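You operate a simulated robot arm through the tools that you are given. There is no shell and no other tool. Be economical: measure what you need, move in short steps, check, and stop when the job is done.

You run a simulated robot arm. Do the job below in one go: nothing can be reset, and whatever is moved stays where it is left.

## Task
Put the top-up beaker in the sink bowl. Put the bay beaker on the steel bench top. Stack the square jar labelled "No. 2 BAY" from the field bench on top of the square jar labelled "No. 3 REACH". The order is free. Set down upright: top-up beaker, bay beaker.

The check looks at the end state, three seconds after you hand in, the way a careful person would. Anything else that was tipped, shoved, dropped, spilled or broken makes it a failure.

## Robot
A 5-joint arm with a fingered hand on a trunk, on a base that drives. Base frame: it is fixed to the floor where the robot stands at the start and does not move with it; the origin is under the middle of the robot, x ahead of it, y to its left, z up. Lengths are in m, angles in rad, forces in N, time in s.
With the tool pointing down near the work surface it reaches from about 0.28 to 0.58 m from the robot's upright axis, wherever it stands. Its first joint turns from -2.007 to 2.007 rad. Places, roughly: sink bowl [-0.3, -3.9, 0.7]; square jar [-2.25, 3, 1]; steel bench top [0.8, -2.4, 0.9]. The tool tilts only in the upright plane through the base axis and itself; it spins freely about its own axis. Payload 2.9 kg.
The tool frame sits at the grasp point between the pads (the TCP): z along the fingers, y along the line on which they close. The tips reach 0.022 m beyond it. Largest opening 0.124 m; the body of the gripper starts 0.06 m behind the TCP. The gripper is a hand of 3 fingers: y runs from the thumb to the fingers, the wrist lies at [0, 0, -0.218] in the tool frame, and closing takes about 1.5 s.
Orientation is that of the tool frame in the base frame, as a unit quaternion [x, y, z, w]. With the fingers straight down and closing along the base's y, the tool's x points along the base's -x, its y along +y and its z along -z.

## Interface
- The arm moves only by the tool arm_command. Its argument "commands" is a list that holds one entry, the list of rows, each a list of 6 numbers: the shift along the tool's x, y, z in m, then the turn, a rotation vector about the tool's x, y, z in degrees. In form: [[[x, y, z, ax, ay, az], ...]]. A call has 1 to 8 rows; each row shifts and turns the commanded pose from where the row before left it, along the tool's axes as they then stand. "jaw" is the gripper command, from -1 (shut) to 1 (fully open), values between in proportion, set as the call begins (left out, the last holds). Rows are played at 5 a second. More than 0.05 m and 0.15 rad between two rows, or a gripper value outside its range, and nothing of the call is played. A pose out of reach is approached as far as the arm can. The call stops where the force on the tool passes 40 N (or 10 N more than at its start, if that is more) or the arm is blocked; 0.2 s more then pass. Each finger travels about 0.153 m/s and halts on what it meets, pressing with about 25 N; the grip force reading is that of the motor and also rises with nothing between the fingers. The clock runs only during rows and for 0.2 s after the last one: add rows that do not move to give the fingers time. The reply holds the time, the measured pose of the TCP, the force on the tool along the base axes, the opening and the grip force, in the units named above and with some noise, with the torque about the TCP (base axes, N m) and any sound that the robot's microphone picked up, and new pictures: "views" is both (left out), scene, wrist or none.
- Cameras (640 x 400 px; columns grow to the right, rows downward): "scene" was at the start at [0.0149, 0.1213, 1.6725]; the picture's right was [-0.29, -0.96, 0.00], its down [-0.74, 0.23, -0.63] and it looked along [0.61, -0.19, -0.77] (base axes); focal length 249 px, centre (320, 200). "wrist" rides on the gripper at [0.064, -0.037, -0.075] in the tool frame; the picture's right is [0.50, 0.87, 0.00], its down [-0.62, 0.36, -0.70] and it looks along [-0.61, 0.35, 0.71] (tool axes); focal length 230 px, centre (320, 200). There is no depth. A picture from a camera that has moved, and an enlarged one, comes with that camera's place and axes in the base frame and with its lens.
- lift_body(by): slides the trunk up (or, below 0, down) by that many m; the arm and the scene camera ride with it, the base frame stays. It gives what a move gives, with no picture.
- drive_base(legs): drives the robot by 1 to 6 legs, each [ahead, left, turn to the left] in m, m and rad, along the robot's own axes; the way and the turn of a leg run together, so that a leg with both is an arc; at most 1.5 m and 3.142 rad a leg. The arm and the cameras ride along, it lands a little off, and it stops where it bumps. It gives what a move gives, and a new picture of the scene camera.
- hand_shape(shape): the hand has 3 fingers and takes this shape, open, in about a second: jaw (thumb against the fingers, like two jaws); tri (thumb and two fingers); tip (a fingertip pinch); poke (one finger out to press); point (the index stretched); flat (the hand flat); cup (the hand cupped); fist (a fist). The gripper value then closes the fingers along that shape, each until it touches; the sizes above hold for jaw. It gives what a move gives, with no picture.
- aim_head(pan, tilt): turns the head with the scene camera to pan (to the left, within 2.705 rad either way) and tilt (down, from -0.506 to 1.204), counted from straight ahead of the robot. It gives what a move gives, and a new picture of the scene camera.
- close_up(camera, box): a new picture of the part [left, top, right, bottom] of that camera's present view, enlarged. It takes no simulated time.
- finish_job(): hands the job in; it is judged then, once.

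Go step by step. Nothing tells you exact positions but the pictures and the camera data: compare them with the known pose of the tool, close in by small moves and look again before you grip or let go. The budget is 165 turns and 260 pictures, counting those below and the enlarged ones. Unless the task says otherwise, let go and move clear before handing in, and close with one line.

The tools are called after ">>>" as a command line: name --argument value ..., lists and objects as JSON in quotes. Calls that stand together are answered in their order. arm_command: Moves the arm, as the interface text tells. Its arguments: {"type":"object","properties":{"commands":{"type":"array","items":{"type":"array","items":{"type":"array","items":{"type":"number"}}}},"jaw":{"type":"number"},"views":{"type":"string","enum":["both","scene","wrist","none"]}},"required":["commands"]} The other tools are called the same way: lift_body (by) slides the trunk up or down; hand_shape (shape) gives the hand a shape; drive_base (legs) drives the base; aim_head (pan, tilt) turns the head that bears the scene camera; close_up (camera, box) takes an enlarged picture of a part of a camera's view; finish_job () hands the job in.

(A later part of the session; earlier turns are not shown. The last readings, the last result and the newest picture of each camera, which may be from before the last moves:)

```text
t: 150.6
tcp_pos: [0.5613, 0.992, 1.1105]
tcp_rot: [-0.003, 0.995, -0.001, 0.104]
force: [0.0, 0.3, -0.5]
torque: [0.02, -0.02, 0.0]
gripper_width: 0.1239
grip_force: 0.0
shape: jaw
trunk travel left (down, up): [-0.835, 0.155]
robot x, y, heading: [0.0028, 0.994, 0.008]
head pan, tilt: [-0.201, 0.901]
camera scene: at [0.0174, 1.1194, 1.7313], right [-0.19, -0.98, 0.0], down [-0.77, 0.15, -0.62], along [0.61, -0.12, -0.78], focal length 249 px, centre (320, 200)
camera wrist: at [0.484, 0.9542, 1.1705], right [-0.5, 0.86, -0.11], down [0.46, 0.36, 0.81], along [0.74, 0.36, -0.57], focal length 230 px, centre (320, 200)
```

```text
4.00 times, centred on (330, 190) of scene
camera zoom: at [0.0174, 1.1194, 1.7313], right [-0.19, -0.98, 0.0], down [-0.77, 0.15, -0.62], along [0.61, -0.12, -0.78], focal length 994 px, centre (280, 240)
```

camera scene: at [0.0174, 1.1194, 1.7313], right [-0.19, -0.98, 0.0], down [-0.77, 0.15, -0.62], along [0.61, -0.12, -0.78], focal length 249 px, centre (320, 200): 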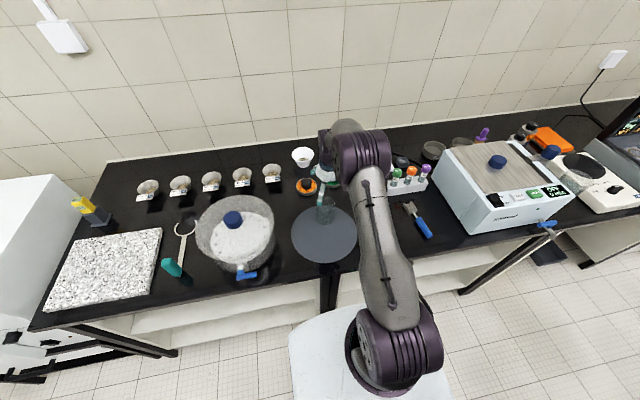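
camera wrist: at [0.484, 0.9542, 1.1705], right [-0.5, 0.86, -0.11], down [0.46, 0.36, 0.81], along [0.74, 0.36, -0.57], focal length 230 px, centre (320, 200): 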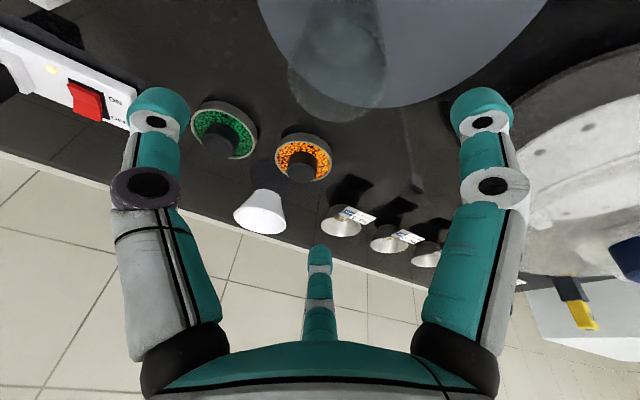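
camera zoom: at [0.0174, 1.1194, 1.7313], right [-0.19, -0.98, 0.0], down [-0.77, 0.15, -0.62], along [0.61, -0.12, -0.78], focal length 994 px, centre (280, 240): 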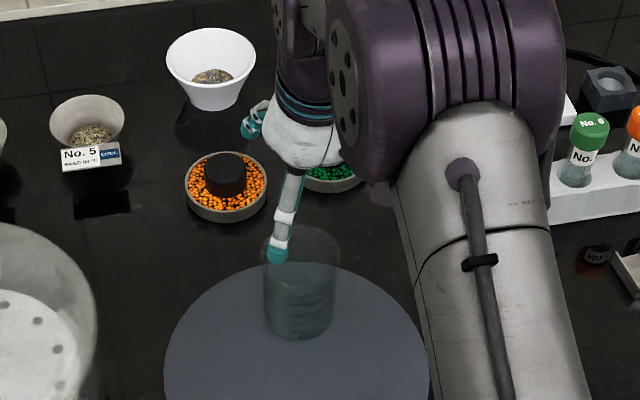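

Beaker centre (0.563, 0.990), rim z≈1.00. Descend to about z 0.957.

>>> arm_command --commands '[[[0.006, -0.0015, 0.0379, 0, 0, 0], [0.008, 0, 0.0377, 0, 0, 0], [0, 0, 0, 0, 0, 0]]]'

>>> close_up --camera "scene" --box '[290, 160, 370, 240]'

```text
t: 151.4
tcp_pos: [0.5655, 0.9906, 1.0364]
tcp_rot: [-0.004, 0.995, 0.0, 0.105]
force: [0.1, -0.4, -0.3]
torque: [0.02, 0.0, 0.02]
gripper_width: 0.124
grip_force: 0.0
shape: jaw
trunk travel left (down, up): [-0.835, 0.155]
robot x, y, heading: [0.0026, 0.9907, 0.009]
head pan, tilt: [-0.201, 0.901]
camera scene: at [0.0175, 1.1194, 1.7313], right [-0.19, -0.98, 0.0], down [-0.77, 0.15, -0.62], along [0.61, -0.12, -0.78], focal length 249 px, centre (320, 200)
camera wrist: at [0.4867, 0.9522, 1.096], right [-0.5, 0.86, -0.11], down [0.45, 0.36, 0.81], along [0.74, 0.35, -0.57], focal length 230 px, centre (320, 200)
```

scene: 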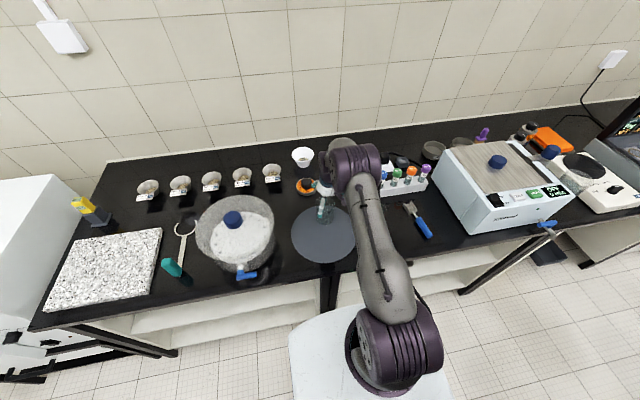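
wrist: 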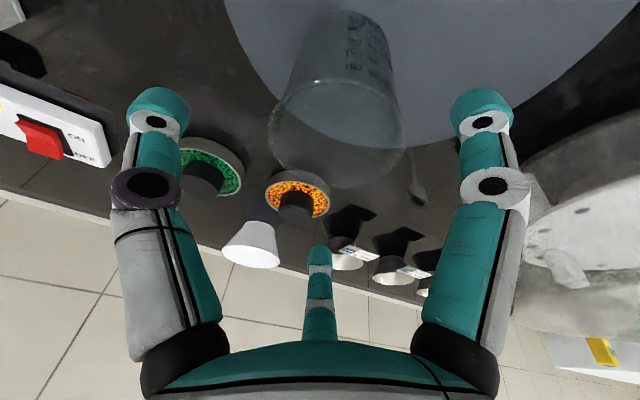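

```text
5.00 times, centred on (330, 200) of scene
camera zoom: at [0.0175, 1.1194, 1.7313], right [-0.19, -0.98, 0.0], down [-0.77, 0.15, -0.62], along [0.61, -0.12, -0.78], focal length 1243 px, centre (270, 200)
```

zoom: 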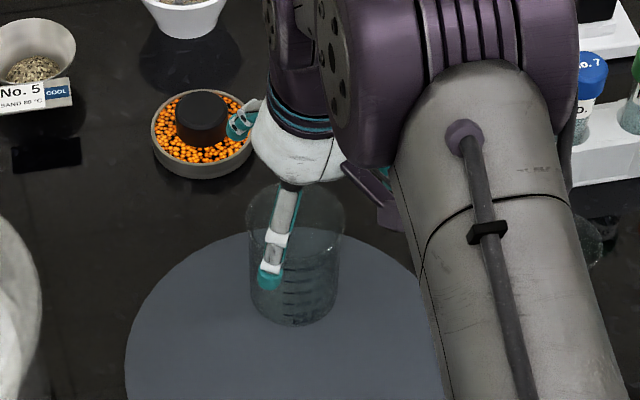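

Adjust 6 mm nearer and descend to grip height.

>>> arm_command --commands '[[[0.0069, -0.002, -0.0015, 0, 0, 0], [0.008, 0, 0.0377, 0, 0, 0], [0.008, 0, 0.0377, 0, 0, 0], [0, 0, 0, 0, 0, 0]]]'

>>> close_up --camera "scene" --box '[290, 160, 370, 240]'

```text
t: 152.4
tcp_pos: [0.5561, 0.9859, 0.9612]
tcp_rot: [-0.004, 0.994, -0.001, 0.106]
force: [1.4, -0.5, 2.7]
torque: [0.04, -0.09, 0.01]
gripper_width: 0.1237
grip_force: 0.0
shape: jaw
trunk travel left (down, up): [-0.835, 0.155]
robot x, y, heading: [0.0056, 0.9881, 0.009]
head pan, tilt: [-0.201, 0.901]
camera scene: at [0.0172, 1.1196, 1.7313], right [-0.19, -0.98, 0.0], down [-0.77, 0.15, -0.62], along [0.61, -0.12, -0.78], focal length 249 px, centre (320, 200)
camera wrist: at [0.4785, 0.9493, 1.0208], right [-0.49, 0.86, -0.11], down [0.45, 0.36, 0.81], along [0.74, 0.35, -0.57], focal length 230 px, centre (320, 200)
```

scene: 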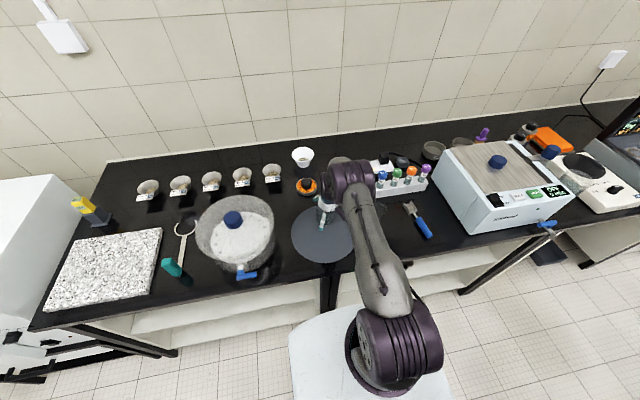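
wrist: 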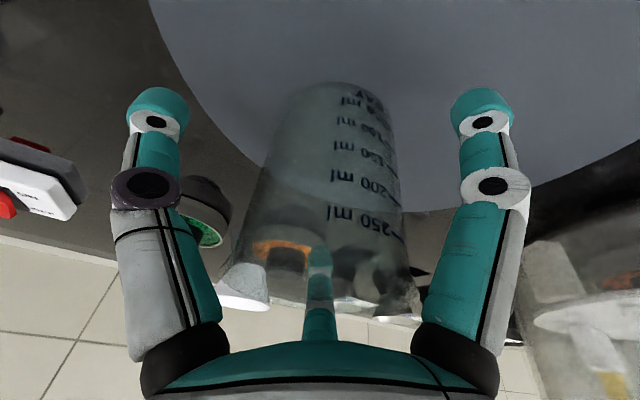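

```text
5.00 times, centred on (330, 200) of scene
camera zoom: at [0.0172, 1.1196, 1.7313], right [-0.19, -0.98, 0.0], down [-0.77, 0.15, -0.62], along [0.61, -0.12, -0.78], focal length 1243 px, centre (270, 200)
```

zoom: 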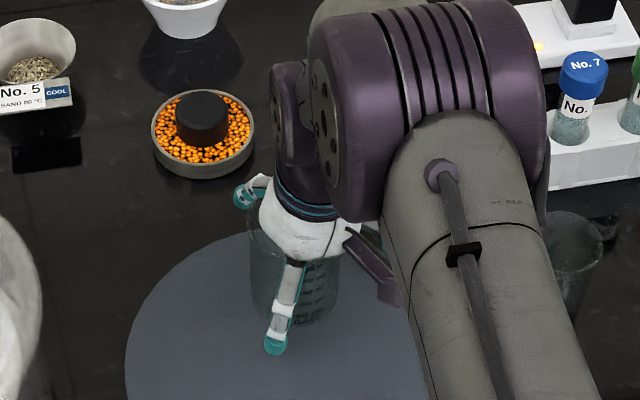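

A slight touch of the palm with the rim; I raise 8 mm and close.

>>> arm_command --commands '[[[-0.0017, 0, -0.0078, 0, 0, 0], [0, 0, 0, 0, 0, 0]]]' --views "none"

>>> arm_command --commands '[[[0, 0, 0, 0, 0, 0], [0, 0, 0, 0, 0, 0], [0, 0, 0, 0, 0, 0], [0, 0, 0, 0, 0, 0], [0, 0, 0, 0, 0, 0], [0, 0, 0, 0, 0, 0], [0, 0, 0, 0, 0, 0], [0, 0, 0, 0, 0, 0]]]' --jaw -1

>>> close_up --camera "scene" --box '[290, 160, 370, 240]'

```text
t: 153.0
tcp_pos: [0.5571, 0.9865, 0.968]
tcp_rot: [-0.004, 0.995, -0.001, 0.105]
force: [0.2, -0.4, 0.3]
torque: [0.02, 0.0, 0.0]
gripper_width: 0.124
grip_force: 0.0
shape: jaw
trunk travel left (down, up): [-0.835, 0.155]
robot x, y, heading: [0.0054, 0.993, 0.009]
head pan, tilt: [-0.201, 0.901]
```

```text
t: 154.8
tcp_pos: [0.5571, 0.987, 0.9673]
tcp_rot: [-0.002, 0.995, -0.001, 0.104]
force: [0.2, 0.7, 2.0]
torque: [0.04, 0.05, -0.03]
gripper_width: 0.0586
grip_force: 25.1
shape: jaw
trunk travel left (down, up): [-0.835, 0.155]
robot x, y, heading: [0.0031, 0.994, 0.01]
head pan, tilt: [-0.201, 0.901]
camera scene: at [0.0179, 1.1195, 1.7312], right [-0.19, -0.98, 0.0], down [-0.77, 0.15, -0.62], along [0.61, -0.12, -0.78], focal length 249 px, centre (320, 200)
camera wrist: at [0.4794, 0.9499, 1.0281], right [-0.49, 0.86, -0.11], down [0.46, 0.36, 0.81], along [0.74, 0.35, -0.57], focal length 230 px, centre (320, 200)
```

scene: 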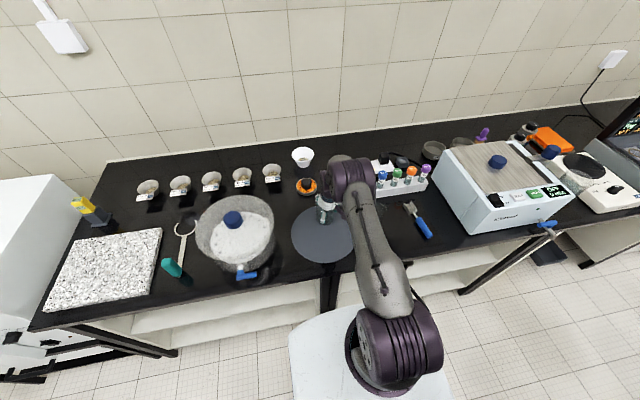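
wrist: 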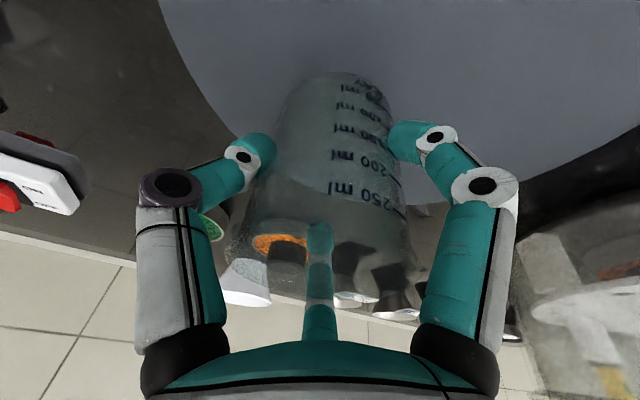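

```text
5.00 times, centred on (330, 200) of scene
camera zoom: at [0.0179, 1.1195, 1.7312], right [-0.19, -0.98, 0.0], down [-0.77, 0.15, -0.62], along [0.61, -0.12, -0.78], focal length 1243 px, centre (270, 200)
```

zoom: 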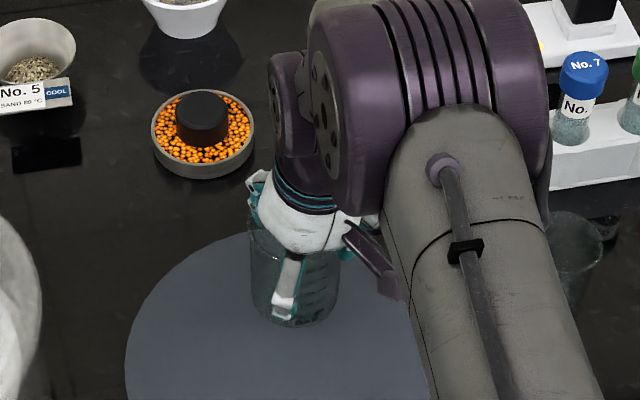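

Gripped. Lift slowly 3 cm and check for tilt.

>>> arm_command --commands '[[[-0.001, 0, -0.0049, 0, 0, 0], [-0.0021, 0, -0.0098, 0, 0, 0], [-0.0031, 0, -0.0147, 0, 0, 0], [0, 0, 0, 0, 0, 0]]]' --views "wrist"

>>> close_up --camera "scene" --box '[290, 160, 370, 240]'

```text
t: 155.8
tcp_pos: [0.5565, 0.9873, 0.9972]
tcp_rot: [-0.003, 0.995, -0.001, 0.105]
force: [0.0, 0.6, -0.6]
torque: [-0.02, 0.0, 0.0]
gripper_width: 0.0583
grip_force: 24.8
shape: jaw
trunk travel left (down, up): [-0.835, 0.155]
robot x, y, heading: [-0.0009, 0.9922, 0.012]
head pan, tilt: [-0.201, 0.901]
camera wrist: at [0.4791, 0.9498, 1.0574], right [-0.49, 0.86, -0.11], down [0.46, 0.36, 0.81], along [0.74, 0.35, -0.57], focal length 230 px, centre (320, 200)
```

wrist: 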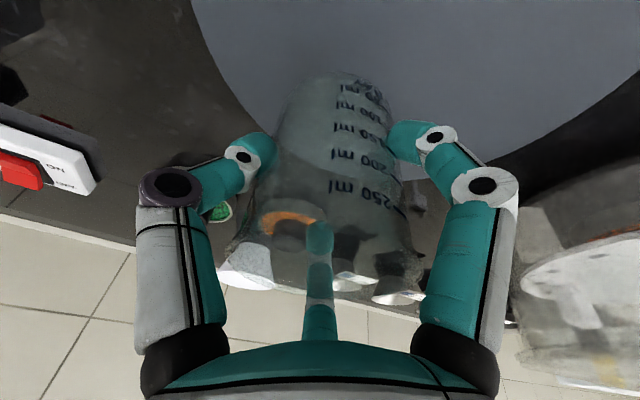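

```text
5.00 times, centred on (330, 200) of scene
camera zoom: at [0.0186, 1.1194, 1.7312], right [-0.19, -0.98, 0.0], down [-0.77, 0.15, -0.62], along [0.61, -0.12, -0.78], focal length 1243 px, centre (270, 200)
```

zoom: 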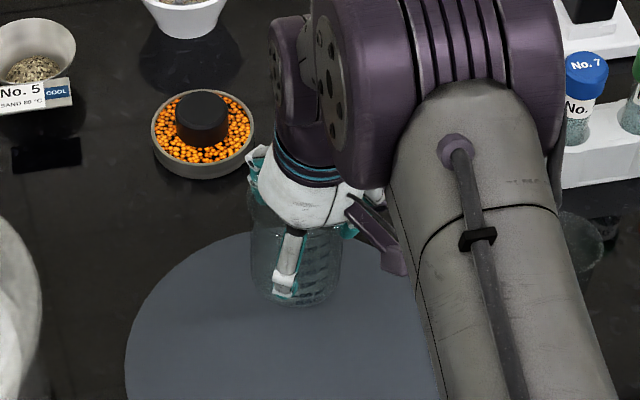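

It's light (empty) and level. Raise with the trunk, retract, and head for the steel bench.

>>> lift_body --by 0.15

>>> arm_command --commands '[[[0.0391, 0, -0.0083, 0, 0, 0], [0.0391, 0, -0.0083, 0, 0, 0], [0.0391, 0, -0.0083, 0, 0, 0], [0.0391, 0, -0.0083, 0, 0, 0], [0.0391, 0, -0.0083, 0, 0, 0], [0, 0, 0, 0, 0, 0]]]' --views "none"

>>> drive_base --legs '[[-0.25, 0, -0.01], [0, -1.5, 0], [0, -1.5, 0], [0, -0.4, 0]]'

>>> aim_head --pan 0.0 --tilt 0.6

```text
t: 157.5
tcp_pos: [0.5579, 0.9875, 1.1467]
tcp_rot: [-0.004, 0.994, -0.002, 0.105]
force: [0.1, -0.6, -0.2]
torque: [0.0, 0.01, -0.05]
gripper_width: 0.0582
grip_force: 25.1
shape: jaw
trunk travel left (down, up): [-0.985, 0.005]
robot x, y, heading: [0.0003, 0.9928, 0.009]
head pan, tilt: [-0.201, 0.901]
```

```text
t: 158.9
tcp_pos: [0.356, 0.9869, 1.1441]
tcp_rot: [-0.002, 0.994, -0.002, 0.105]
force: [0.1, 0.1, -0.2]
torque: [-0.03, 0.01, 0.01]
gripper_width: 0.0577
grip_force: 25.3
shape: jaw
trunk travel left (down, up): [-0.985, 0.005]
robot x, y, heading: [0.0041, 0.9923, 0.007]
head pan, tilt: [-0.201, 0.901]
```

```text
t: 176.9
tcp_pos: [0.0365, -2.4207, 1.1446]
tcp_rot: [0.014, 0.994, -0.004, 0.104]
force: [0.5, -0.3, -1.8]
torque: [-0.02, 0.03, -0.02]
gripper_width: 0.0577
grip_force: 25.3
shape: jaw
trunk travel left (down, up): [-0.985, 0.005]
robot x, y, heading: [-0.3142, -2.4105, -0.035]
head pan, tilt: [-0.201, 0.901]
camera scene: at [-0.2956, -2.276, 1.8811], right [-0.23, -0.97, 0.0], down [-0.76, 0.18, -0.62], along [0.61, -0.14, -0.78], focal length 249 px, centre (320, 200)
```

scene: 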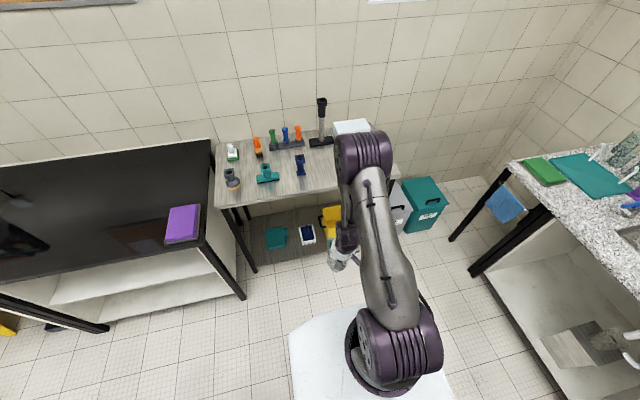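

```text
t: 177.7
tcp_pos: [0.0367, -2.4217, 1.1431]
tcp_rot: [0.014, 0.994, -0.004, 0.105]
force: [0.1, -0.1, -1.4]
torque: [-0.02, 0.0, -0.05]
gripper_width: 0.058
grip_force: 25.3
shape: jaw
trunk travel left (down, up): [-0.985, 0.005]
robot x, y, heading: [-0.3141, -2.4075, -0.027]
head pan, tilt: [0.0, 0.6]
camera scene: at [-0.281, -2.2635, 1.906], right [-0.03, -1.0, 0.0], down [-0.57, 0.02, -0.82], along [0.82, -0.02, -0.57], focal length 249 px, centre (320, 200)
```

scene: 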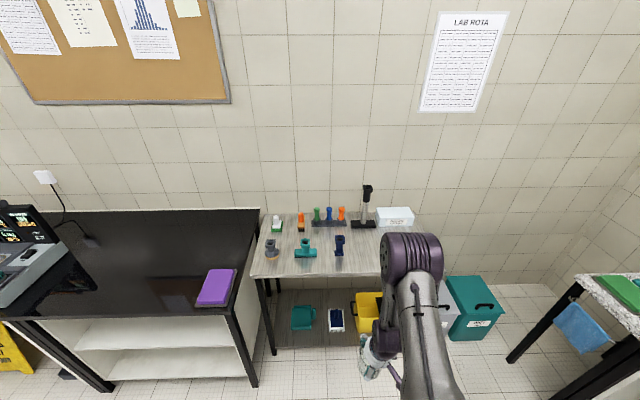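

The steel bench spans x 0.5–1.0, y −1.9 to −2.9. I drive up near its right part and look for a free spot.

>>> drive_base --legs '[[0, -0.2, 0.03], [0.38, 0, 0]]'

>>> aim_head --pan -0.3 --tilt 0.9

>>> close_up --camera "wrist" --box '[0, 0, 640, 400]'

```text
t: 181.3
tcp_pos: [0.4112, -2.622, 1.1452]
tcp_rot: [0.002, 0.994, -0.002, 0.105]
force: [1.2, -0.8, 0.0]
torque: [-0.03, 0.0, 0.0]
gripper_width: 0.0578
grip_force: 25.1
shape: jaw
trunk travel left (down, up): [-0.985, 0.005]
robot x, y, heading: [0.059, -2.6119, -0.003]
head pan, tilt: [0.0, 0.6]
camera scene: at [0.089, -2.471, 1.9061], right [0.0, -1.0, 0.0], down [-0.56, 0.0, -0.83], along [0.83, 0.0, -0.56], focal length 249 px, centre (320, 200)
```

scene: 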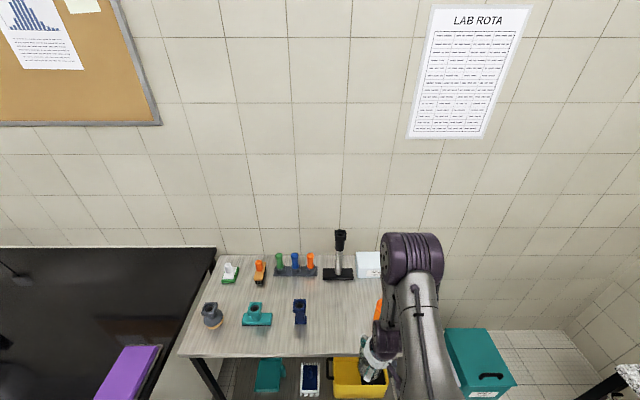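

```text
t: 182.1
tcp_pos: [0.4118, -2.6216, 1.1446]
tcp_rot: [0.002, 0.994, -0.002, 0.105]
force: [-0.6, -0.1, -0.8]
torque: [0.03, 0.01, 0.02]
gripper_width: 0.0578
grip_force: 25.0
shape: jaw
trunk travel left (down, up): [-0.985, 0.005]
robot x, y, heading: [0.0596, -2.6151, -0.002]
head pan, tilt: [-0.3, 0.901]
camera scene: at [0.0749, -2.493, 1.8813], right [-0.3, -0.95, 0.0], down [-0.75, 0.23, -0.62], along [0.59, -0.18, -0.78], focal length 249 px, centre (320, 200)
```

scene: 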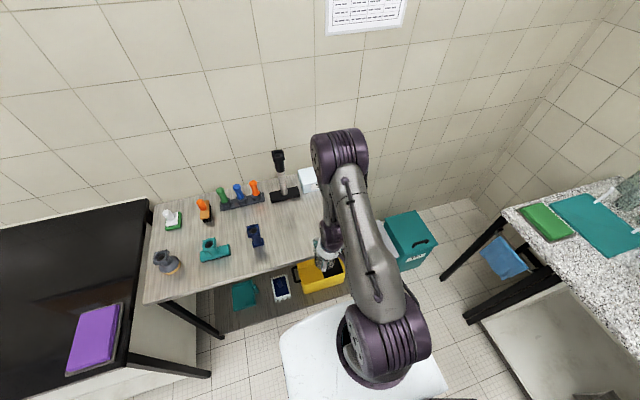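

```text
1.00 times, centred on (320, 200) of wrist (not enlarged: the box is as wide or as high as the picture)
camera zoom: at [0.3335, -2.6585, 1.205], right [-0.49, 0.87, -0.11], down [0.46, 0.36, 0.81], along [0.74, 0.35, -0.57], focal length 230 px, centre (320, 200)
```

zoom: 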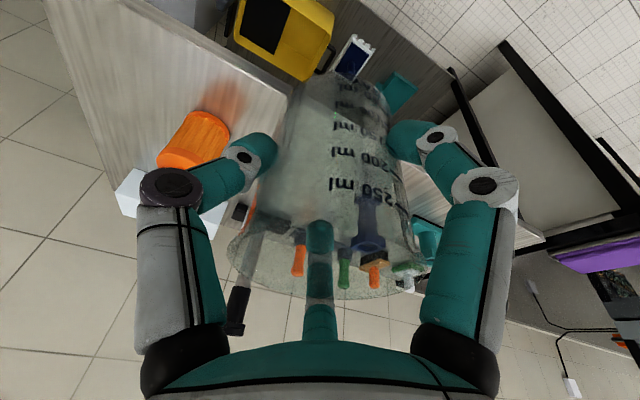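

Free spot between the orange pot (≈0.71,−2.74) and the navy stand (≈0.75,−2.41). I close in a bit, lower the trunk 0.12 and extend over (0.64, −2.57).

>>> drive_base --legs '[[0.08, 0.03, 0]]'

>>> lift_body --by -0.1

>>> arm_command --commands '[[[-0.0391, 0.005, 0.0083, 0, 0, 0], [-0.0391, 0.005, 0.0083, 0, 0, 0], [-0.0391, 0.005, 0.0083, 0, 0, 0], [-0.03, 0, 0.0064, 0, 0, 0], [0, 0, 0, 0, 0, 0]]]'

>>> close_up --camera "scene" --box '[220, 130, 420, 280]'

```text
t: 183.2
tcp_pos: [0.4904, -2.593, 1.1445]
tcp_rot: [0.002, 0.994, -0.002, 0.105]
force: [0.9, 0.8, 0.2]
torque: [-0.02, -0.02, 0.0]
gripper_width: 0.0578
grip_force: 24.7
shape: jaw
trunk travel left (down, up): [-0.985, 0.005]
robot x, y, heading: [0.143, -2.5853, -0.005]
head pan, tilt: [-0.3, 0.901]
camera scene: at [0.1526, -2.4645, 1.8813], right [-0.3, -0.95, 0.0], down [-0.75, 0.23, -0.62], along [0.59, -0.19, -0.78], focal length 249 px, centre (320, 200)
```

scene: 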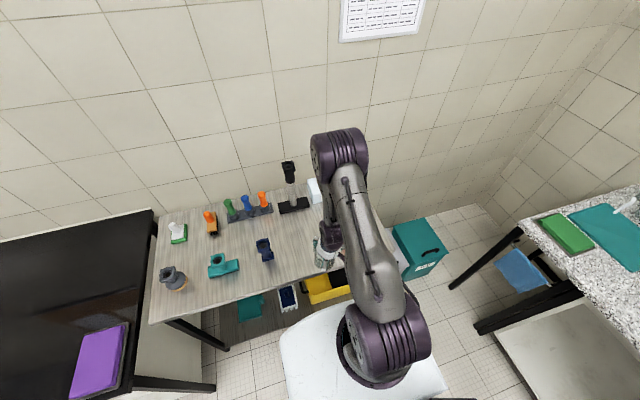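

```text
t: 184.5
tcp_pos: [0.4935, -2.5943, 1.0433]
tcp_rot: [0.003, 0.995, -0.004, 0.104]
force: [-0.8, -0.3, -1.0]
torque: [0.03, 0.02, 0.01]
gripper_width: 0.0578
grip_force: 24.6
shape: jaw
trunk travel left (down, up): [-0.885, 0.105]
robot x, y, heading: [0.1426, -2.5836, -0.006]
head pan, tilt: [-0.3, 0.901]
```

```text
t: 185.7
tcp_pos: [0.6419, -2.5769, 1.0453]
tcp_rot: [0.002, 0.994, 0.002, 0.105]
force: [-0.1, 0.3, -1.6]
torque: [0.0, -0.03, 0.03]
gripper_width: 0.0573
grip_force: 25.0
shape: jaw
trunk travel left (down, up): [-0.885, 0.105]
robot x, y, heading: [0.1418, -2.5872, -0.006]
head pan, tilt: [-0.3, 0.901]
camera scene: at [0.1545, -2.4636, 1.7813], right [-0.3, -0.95, 0.0], down [-0.75, 0.23, -0.62], along [0.59, -0.19, -0.78], focal length 249 px, centre (320, 200)
camera wrist: at [0.5631, -2.6147, 1.1049], right [-0.49, 0.87, -0.1], down [0.46, 0.35, 0.82], along [0.74, 0.35, -0.57], focal length 230 px, centre (320, 200)
```

scene: 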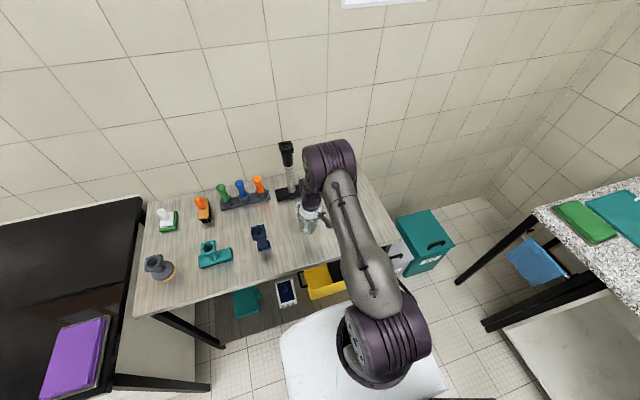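
wrist: 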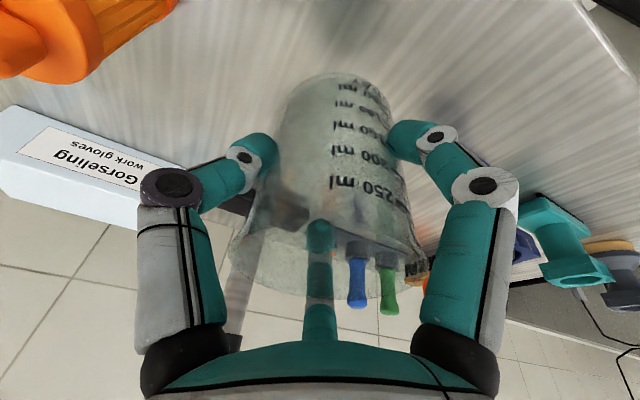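

```text
2.67 times, centred on (320, 205) of scene
camera zoom: at [0.1545, -2.4636, 1.7813], right [-0.3, -0.95, 0.0], down [-0.75, 0.23, -0.62], along [0.59, -0.19, -0.78], focal length 663 px, centre (320, 187)
```

zoom: 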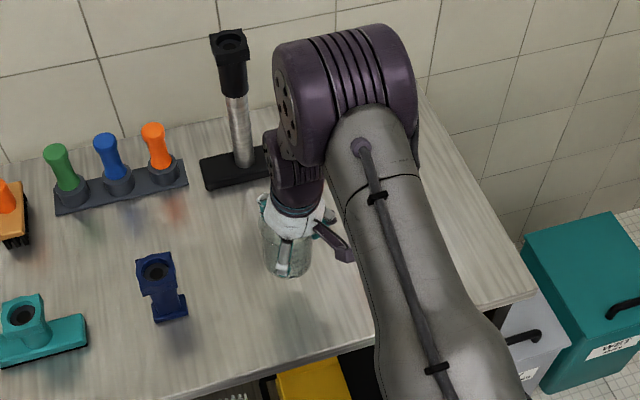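

Spot is clear. Descend carefully.

>>> arm_command --commands '[[[0.0062, 0, 0.0293, 0, 0, 0], [0.0062, 0, 0.0293, 0, 0, 0], [0, 0, 0, 0, 0, 0]]]' --views "none"

>>> close_up --camera "scene" --box '[260, 170, 360, 270]'

>>> close_up --camera "wrist" --box '[220, 20, 460, 170]'

```text
t: 186.5
tcp_pos: [0.6411, -2.5786, 0.985]
tcp_rot: [0.001, 0.995, 0.001, 0.104]
force: [0.4, -0.5, -0.9]
torque: [-0.03, 0.0, -0.03]
gripper_width: 0.057
grip_force: 25.0
shape: jaw
trunk travel left (down, up): [-0.885, 0.105]
robot x, y, heading: [0.1412, -2.5854, -0.005]
head pan, tilt: [-0.3, 0.901]
```

```text
4.00 times, centred on (310, 220) of scene
camera zoom: at [0.1548, -2.4635, 1.7812], right [-0.3, -0.95, 0.0], down [-0.75, 0.23, -0.62], along [0.59, -0.19, -0.78], focal length 994 px, centre (360, 120)
```

zoom: 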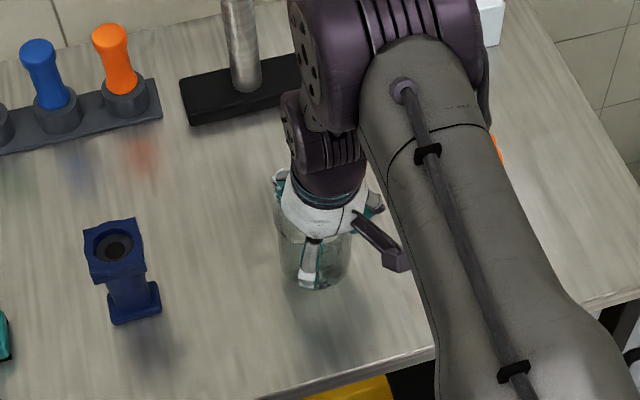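

```text
2.67 times, centred on (340, 95) of wrist
camera zoom: at [0.5634, -2.6155, 1.0445], right [-0.49, 0.87, -0.1], down [0.46, 0.35, 0.82], along [0.74, 0.35, -0.57], focal length 614 px, centre (267, 480)
```

zoom: 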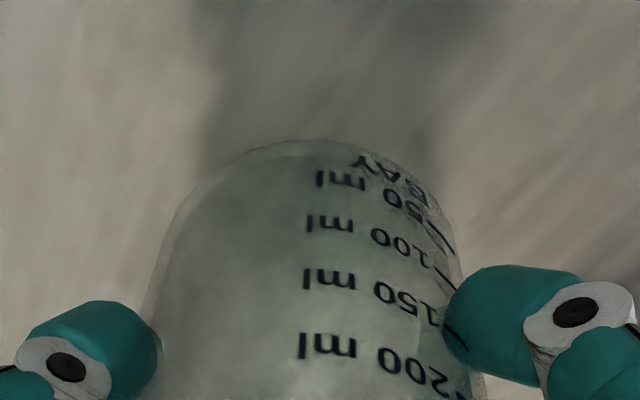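

>>> arm_command --commands '[[[0.0021, 0, 0.0098, 0, 0, 0], [0.0016, 0, 0.0073, 0, 0, 0], [0, 0, 0, 0, 0, 0]]]' --views "none"

>>> arm_command --commands '[[[0.0016, 0, 0.0073, 0, 0, 0], [0.0016, 0, 0.0073, 0, 0, 0], [0, 0, 0, 0, 0, 0]]]' --views "none"

>>> close_up --camera "scene" --box '[260, 170, 360, 270]'

```text
t: 187.3
tcp_pos: [0.6422, -2.5793, 0.9654]
tcp_rot: [0.002, 0.994, 0.001, 0.105]
force: [0.0, -0.4, -0.5]
torque: [0.02, 0.0, -0.01]
gripper_width: 0.0572
grip_force: 25.0
shape: jaw
trunk travel left (down, up): [-0.885, 0.105]
robot x, y, heading: [0.1397, -2.5854, -0.002]
head pan, tilt: [-0.3, 0.901]
```

```text
t: 187.9
tcp_pos: [0.6445, -2.5776, 0.9611]
tcp_rot: [0.002, 0.994, 0.002, 0.113]
force: [-6.3, 0.7, 31.0]
torque: [0.06, 0.69, 0.0]
gripper_width: 0.0579
grip_force: 24.7
shape: jaw
trunk travel left (down, up): [-0.885, 0.105]
robot x, y, heading: [0.1357, -2.5838, -0.004]
head pan, tilt: [-0.3, 0.901]
stopped in row 2: the force on the tool passed its limit at 46 N (the readings are from after the stop); the commanded pose is now the measured one
```

```text
4.00 times, centred on (310, 220) of scene
camera zoom: at [0.1486, -2.4635, 1.7816], right [-0.3, -0.95, 0.0], down [-0.75, 0.23, -0.62], along [0.6, -0.19, -0.78], focal length 994 px, centre (360, 120)
```

zoom: 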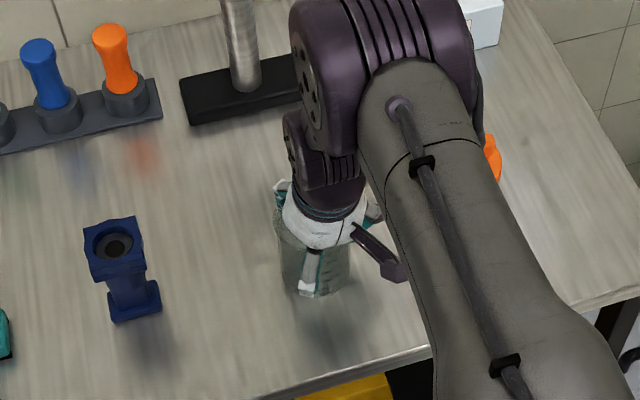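

Contact (bench top at 0.90). Ease off and open.

>>> arm_command --commands '[[[-0.0006, 0, -0.0029, 0, 0, 0], [0, 0, 0, 0, 0, 0]]]' --views "none"

>>> arm_command --commands '[[[0, 0, 0, 0, 0, 0], [0, 0, 0, 0, 0, 0], [0, 0, 0, 0, 0, 0], [0, 0, 0, 0, 0, 0]]]' --jaw 0.5

>>> close_up --camera "scene" --box '[260, 170, 360, 270]'

```text
t: 188.5
tcp_pos: [0.6439, -2.5799, 0.9607]
tcp_rot: [0.002, 0.994, 0.002, 0.112]
force: [-3.2, 1.5, 22.9]
torque: [0.0, 0.58, -0.03]
gripper_width: 0.0579
grip_force: 25.1
shape: jaw
trunk travel left (down, up): [-0.885, 0.105]
robot x, y, heading: [0.1414, -2.5852, 0.0]
head pan, tilt: [-0.3, 0.901]
```

```text
t: 189.5
tcp_pos: [0.6463, -2.5791, 0.9595]
tcp_rot: [0.001, 0.994, 0.001, 0.109]
force: [-1.4, 0.5, -1.2]
torque: [0.01, 0.0, 0.01]
gripper_width: 0.0929
grip_force: 0.3
shape: jaw
trunk travel left (down, up): [-0.885, 0.105]
robot x, y, heading: [0.1387, -2.5858, -0.005]
head pan, tilt: [-0.3, 0.901]
camera scene: at [0.156, -2.4636, 1.7812], right [-0.3, -0.95, 0.0], down [-0.75, 0.23, -0.62], along [0.59, -0.19, -0.78], focal length 249 px, centre (320, 200)
camera wrist: at [0.5684, -2.6166, 1.0186], right [-0.49, 0.87, -0.11], down [0.45, 0.35, 0.82], along [0.75, 0.35, -0.56], focal length 230 px, centre (320, 200)
```

scene: 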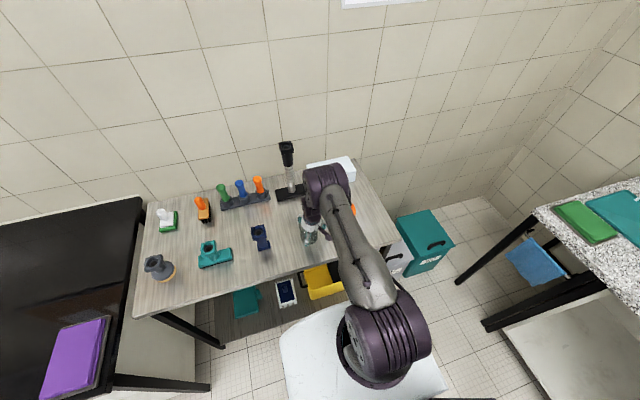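
wrist: 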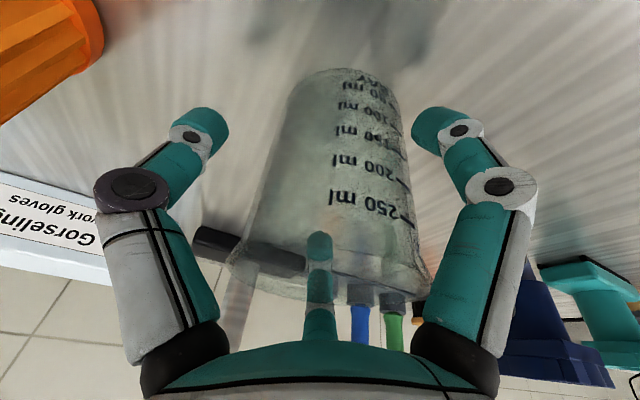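

```text
4.00 times, centred on (310, 220) of scene
camera zoom: at [0.156, -2.4636, 1.7812], right [-0.3, -0.95, 0.0], down [-0.75, 0.23, -0.62], along [0.59, -0.19, -0.78], focal length 994 px, centre (360, 120)
```

zoom: 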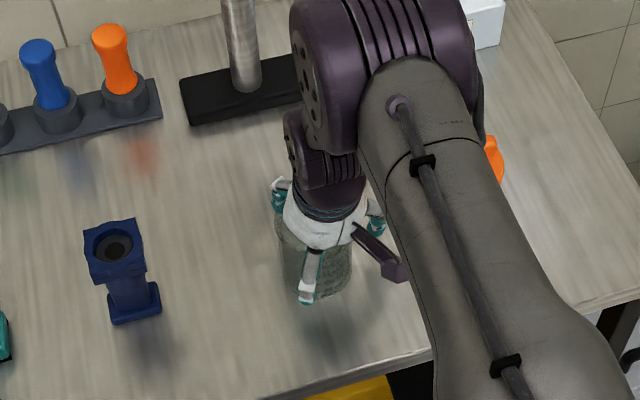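

Standing upright. Open fully and rise, then check.

>>> arm_command --commands '[[[-0.0021, 0, -0.0098, 0, 0, 0], [0, 0, 0, 0, 0, 0], [0, 0, 0, 0, 0, 0], [-0.0042, 0, -0.0196, 0, 0, 0], [-0.0083, 0, -0.0391, 0, 0, 0], [-0.0083, 0, -0.0391, 0, 0, 0], [-0.0083, 0, -0.0391, 0, 0, 0], [0.0391, 0, -0.0083, 0, 0, 0]]]' --jaw 1.0

>>> close_up --camera "scene" --box '[260, 170, 360, 270]'

```text
t: 191.3
tcp_pos: [0.6063, -2.5812, 1.1093]
tcp_rot: [0.002, 0.994, 0.002, 0.111]
force: [-0.5, -0.5, 0.6]
torque: [-0.01, -0.05, -0.03]
gripper_width: 0.1239
grip_force: 0.0
shape: jaw
trunk travel left (down, up): [-0.885, 0.105]
robot x, y, heading: [0.1406, -2.5816, -0.002]
head pan, tilt: [-0.3, 0.901]
camera scene: at [0.1533, -2.4635, 1.7812], right [-0.3, -0.95, 0.0], down [-0.75, 0.23, -0.62], along [0.59, -0.19, -0.78], focal length 249 px, centre (320, 200)
camera wrist: at [0.5268, -2.618, 1.1679], right [-0.49, 0.87, -0.11], down [0.45, 0.35, 0.82], along [0.75, 0.35, -0.56], focal length 230 px, centre (320, 200)
```

scene: 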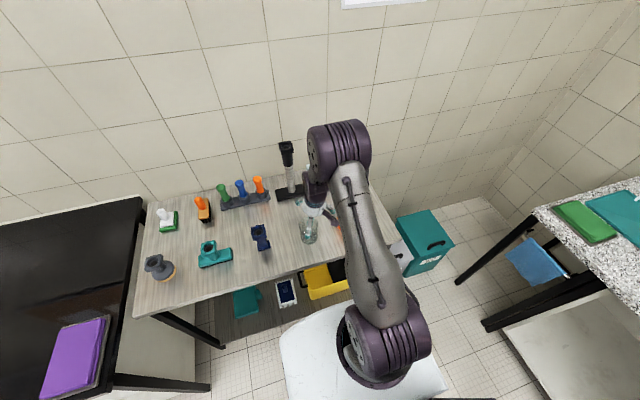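
wrist: 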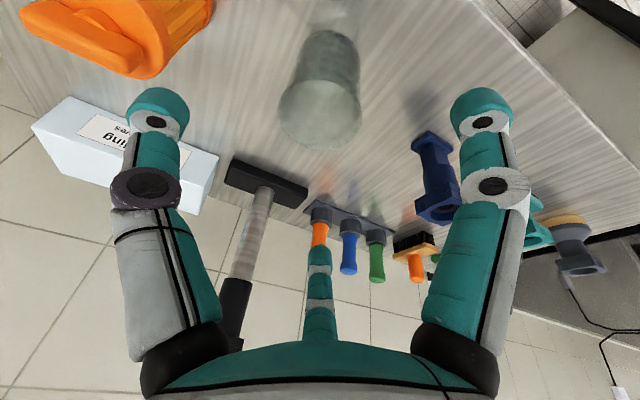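

```text
4.00 times, centred on (310, 220) of scene
camera zoom: at [0.1533, -2.4635, 1.7812], right [-0.3, -0.95, 0.0], down [-0.75, 0.23, -0.62], along [0.59, -0.19, -0.78], focal length 994 px, centre (360, 120)
```

zoom: 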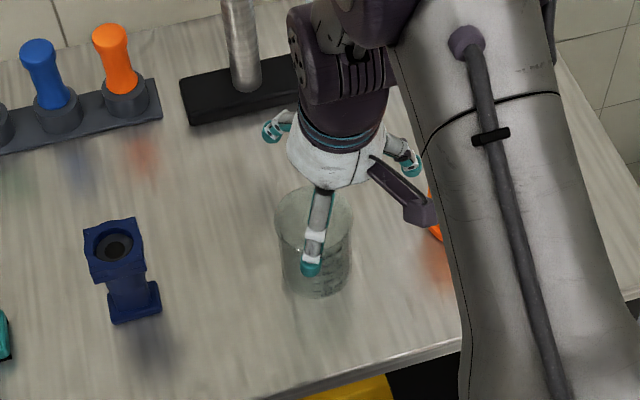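

Bay beaker is set down upright. Retract, level the tool, and drive to the top-up beaker.

>>> arm_command --commands '[[[0.0391, 0, -0.0083, 0, 0, 0], [0.0391, 0, -0.0083, 0, 0, 0], [0.0391, 0, -0.0083, 0, 0, 0], [0.0391, 0, -0.0083, 0, 0, 0], [0, 0, 0, 0, 8, 0], [0, 0, 0, 0, 4.5, 0], [0, 0, 0, 0, 0, 0]]]' --views "none"

>>> lift_body --by 0.1

>>> drive_base --legs '[[-0.42, 0, 0], [0, 1.5, 0], [0, 1.08, 0]]'

>>> aim_head --pan 0.0 --tilt 0.85

```text
t: 192.9
tcp_pos: [0.4679, -2.5798, 1.1048]
tcp_rot: [0.002, 1.0, 0.0, 0.0]
force: [-0.6, 0.2, 0.3]
torque: [-0.02, -0.01, 0.0]
gripper_width: 0.124
grip_force: 0.0
shape: jaw
out of reach, approached as far as the arm can: row 4
trunk travel left (down, up): [-0.885, 0.105]
robot x, y, heading: [0.1373, -2.5849, -0.007]
head pan, tilt: [-0.3, 0.901]
```

```text
t: 194.2
tcp_pos: [0.4679, -2.5806, 1.203]
tcp_rot: [0.002, 1.0, 0.0, 0.002]
force: [0.6, 0.8, 0.2]
torque: [0.01, 0.05, 0.02]
gripper_width: 0.124
grip_force: 0.0
shape: jaw
trunk travel left (down, up): [-0.985, 0.005]
robot x, y, heading: [0.1393, -2.5842, -0.005]
head pan, tilt: [-0.3, 0.901]
```

```text
t: 209.3
tcp_pos: [0.1367, 0.0464, 1.204]
tcp_rot: [0.033, 0.999, 0.0, 0.002]
force: [0.2, -0.1, 0.2]
torque: [0.01, 0.03, 0.03]
gripper_width: 0.1238
grip_force: 0.0
shape: jaw
trunk travel left (down, up): [-0.985, 0.005]
robot x, y, heading: [-0.1882, 0.0652, -0.067]
head pan, tilt: [-0.3, 0.901]
camera scene: at [-0.1681, 0.1835, 1.8813], right [-0.36, -0.93, 0.0], down [-0.73, 0.28, -0.62], along [0.58, -0.22, -0.78], focal length 249 px, centre (320, 200)
```

scene: 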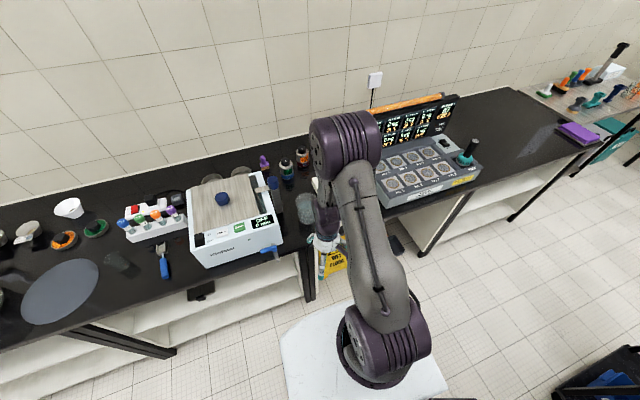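

```text
t: 210.1
tcp_pos: [0.1366, 0.0488, 1.2042]
tcp_rot: [0.034, 0.999, 0.0, 0.002]
force: [-0.4, -0.5, -0.1]
torque: [-0.02, -0.01, -0.02]
gripper_width: 0.1239
grip_force: 0.0
shape: jaw
trunk travel left (down, up): [-0.985, 0.005]
robot x, y, heading: [-0.1929, 0.0599, -0.069]
head pan, tilt: [0.0, 0.85]
camera scene: at [-0.1606, 0.2062, 1.8851], right [-0.07, -1.0, 0.0], down [-0.75, 0.05, -0.66], along [0.66, -0.05, -0.75], focal length 249 px, centre (320, 200)
```

scene: 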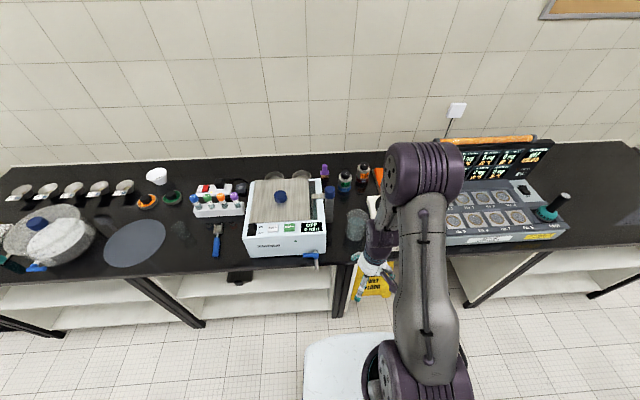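

Top-up beaker at ~(0.463, −0.005), between bath and hotplate. Zoom in to check the gaps for the fingers.

>>> drive_base --legs '[[0, 0, 0.068], [0.12, -0.065, 0]]'

>>> close_up --camera "wrist" --box '[0, 0, 640, 400]'

>>> close_up --camera "scene" --box '[290, 170, 450, 310]'

```text
t: 211.8
tcp_pos: [0.2545, 0.0066, 1.2049]
tcp_rot: [-0.001, 1.0, 0.0, 0.002]
force: [-0.1, 0.1, 0.2]
torque: [0.02, 0.03, -0.01]
gripper_width: 0.124
grip_force: 0.0
shape: jaw
trunk travel left (down, up): [-0.985, 0.005]
robot x, y, heading: [-0.0748, -0.0031, 0.004]
head pan, tilt: [0.0, 0.85]
camera scene: at [-0.0545, 0.1435, 1.885], right [0.0, -1.0, 0.0], down [-0.75, 0.0, -0.66], along [0.66, 0.0, -0.75], focal length 249 px, centre (320, 200)
```

scene: 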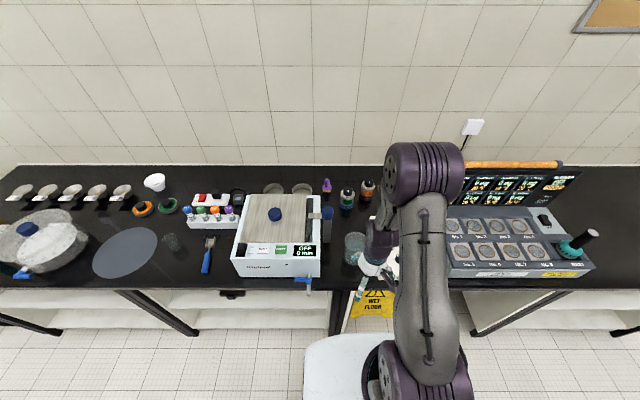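

```text
1.00 times, centred on (320, 200) of wrist (not enlarged: the box is as wide or as high as the picture)
camera zoom: at [0.1897, -0.0316, 1.2799], right [-0.5, 0.86, 0.0], down [0.61, 0.36, 0.7], along [0.61, 0.35, -0.71], focal length 230 px, centre (320, 200)
```

zoom: 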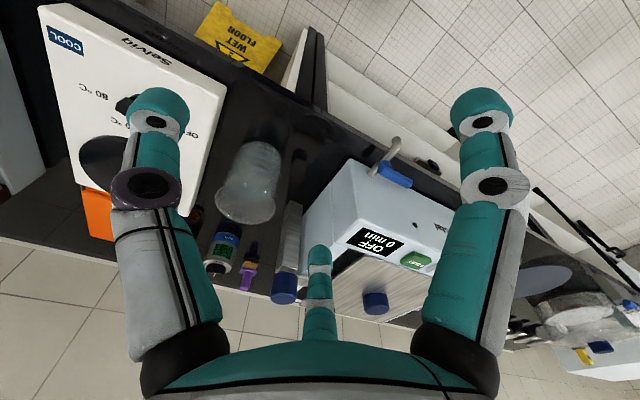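

```text
2.86 times, centred on (370, 240) of scene
camera zoom: at [-0.0545, 0.1435, 1.885], right [0.0, -1.0, 0.0], down [-0.75, 0.0, -0.66], along [0.66, 0.0, -0.75], focal length 710 px, centre (177, 86)
```

zoom: 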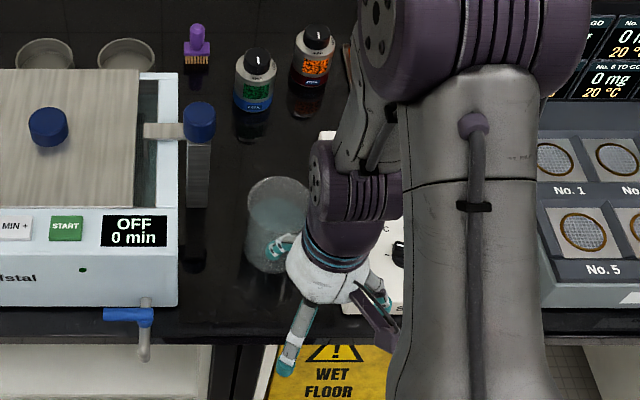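

The hotplate edge is only ~3.5 cm from the beaker, so I'll spin the tool 60° so that no finger points at it. Drive slightly closer and position above.

>>> drive_base --legs '[[0.07, 0, -0.004]]'

>>> arm_command --commands '[[[0, 0, 0, 0, 0, 7.5], [0, 0, 0, 0, 0, 7.5], [0, 0, 0, 0, 0, 7.5], [0, 0, 0, 0, 0, 7.5], [0, 0, 0, 0, 0, 7.5], [0, 0, 0, 0, 0, 7.5], [0, 0, 0, 0, 0, 7.5], [0, 0, 0, 0, 0, 7.5]]]'

```text
t: 212.9
tcp_pos: [0.3196, 0.0057, 1.2053]
tcp_rot: [-0.001, 1.0, 0.0, 0.003]
force: [-0.5, 0.3, 0.1]
torque: [0.01, 0.0, -0.06]
gripper_width: 0.124
grip_force: 0.1
shape: jaw
trunk travel left (down, up): [-0.985, 0.005]
robot x, y, heading: [-0.004, 0.0002, -0.003]
head pan, tilt: [0.0, 0.85]
camera scene: at [0.0101, 0.1424, 1.8852], right [0.0, -1.0, 0.0], down [-0.75, 0.0, -0.66], along [0.66, 0.0, -0.75], focal length 249 px, centre (320, 200)
```

scene: 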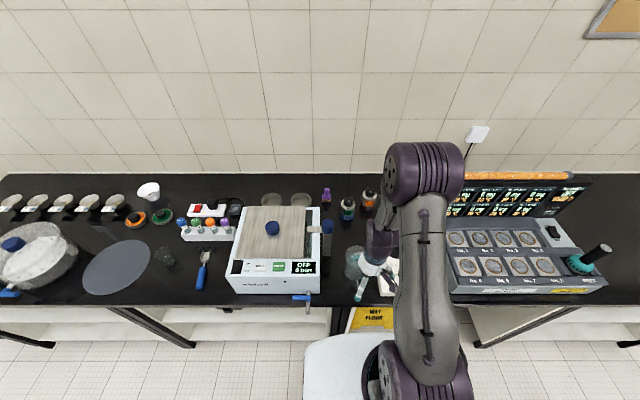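

```text
t: 214.7
tcp_pos: [0.3246, 0.0044, 1.205]
tcp_rot: [0.5, 0.866, 0.001, 0.001]
force: [0.1, 0.3, -0.2]
torque: [0.02, -0.04, -0.04]
gripper_width: 0.1235
grip_force: 0.0
shape: jaw
trunk travel left (down, up): [-0.985, 0.005]
robot x, y, heading: [-0.002, -0.0006, 0.001]
head pan, tilt: [0.0, 0.85]
camera scene: at [0.0164, 0.142, 1.8851], right [0.0, -1.0, 0.0], down [-0.75, 0.0, -0.66], along [0.66, 0.0, -0.75], focal length 249 px, centre (320, 200)
camera wrist: at [0.2594, 0.0407, 1.2796], right [0.5, 0.87, 0.0], down [0.62, -0.36, 0.7], along [0.61, -0.35, -0.71], focal length 230 px, centre (320, 200)
```

scene: 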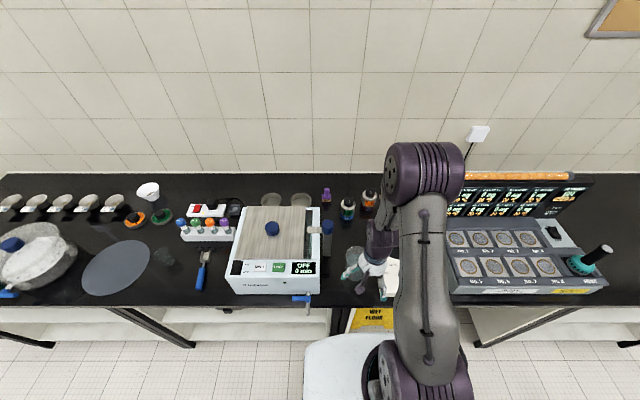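
wrist: 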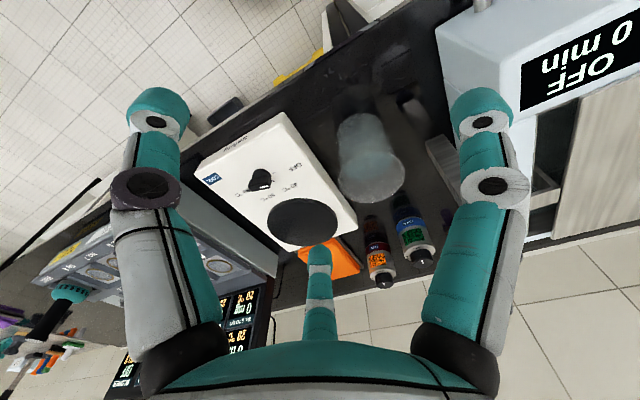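

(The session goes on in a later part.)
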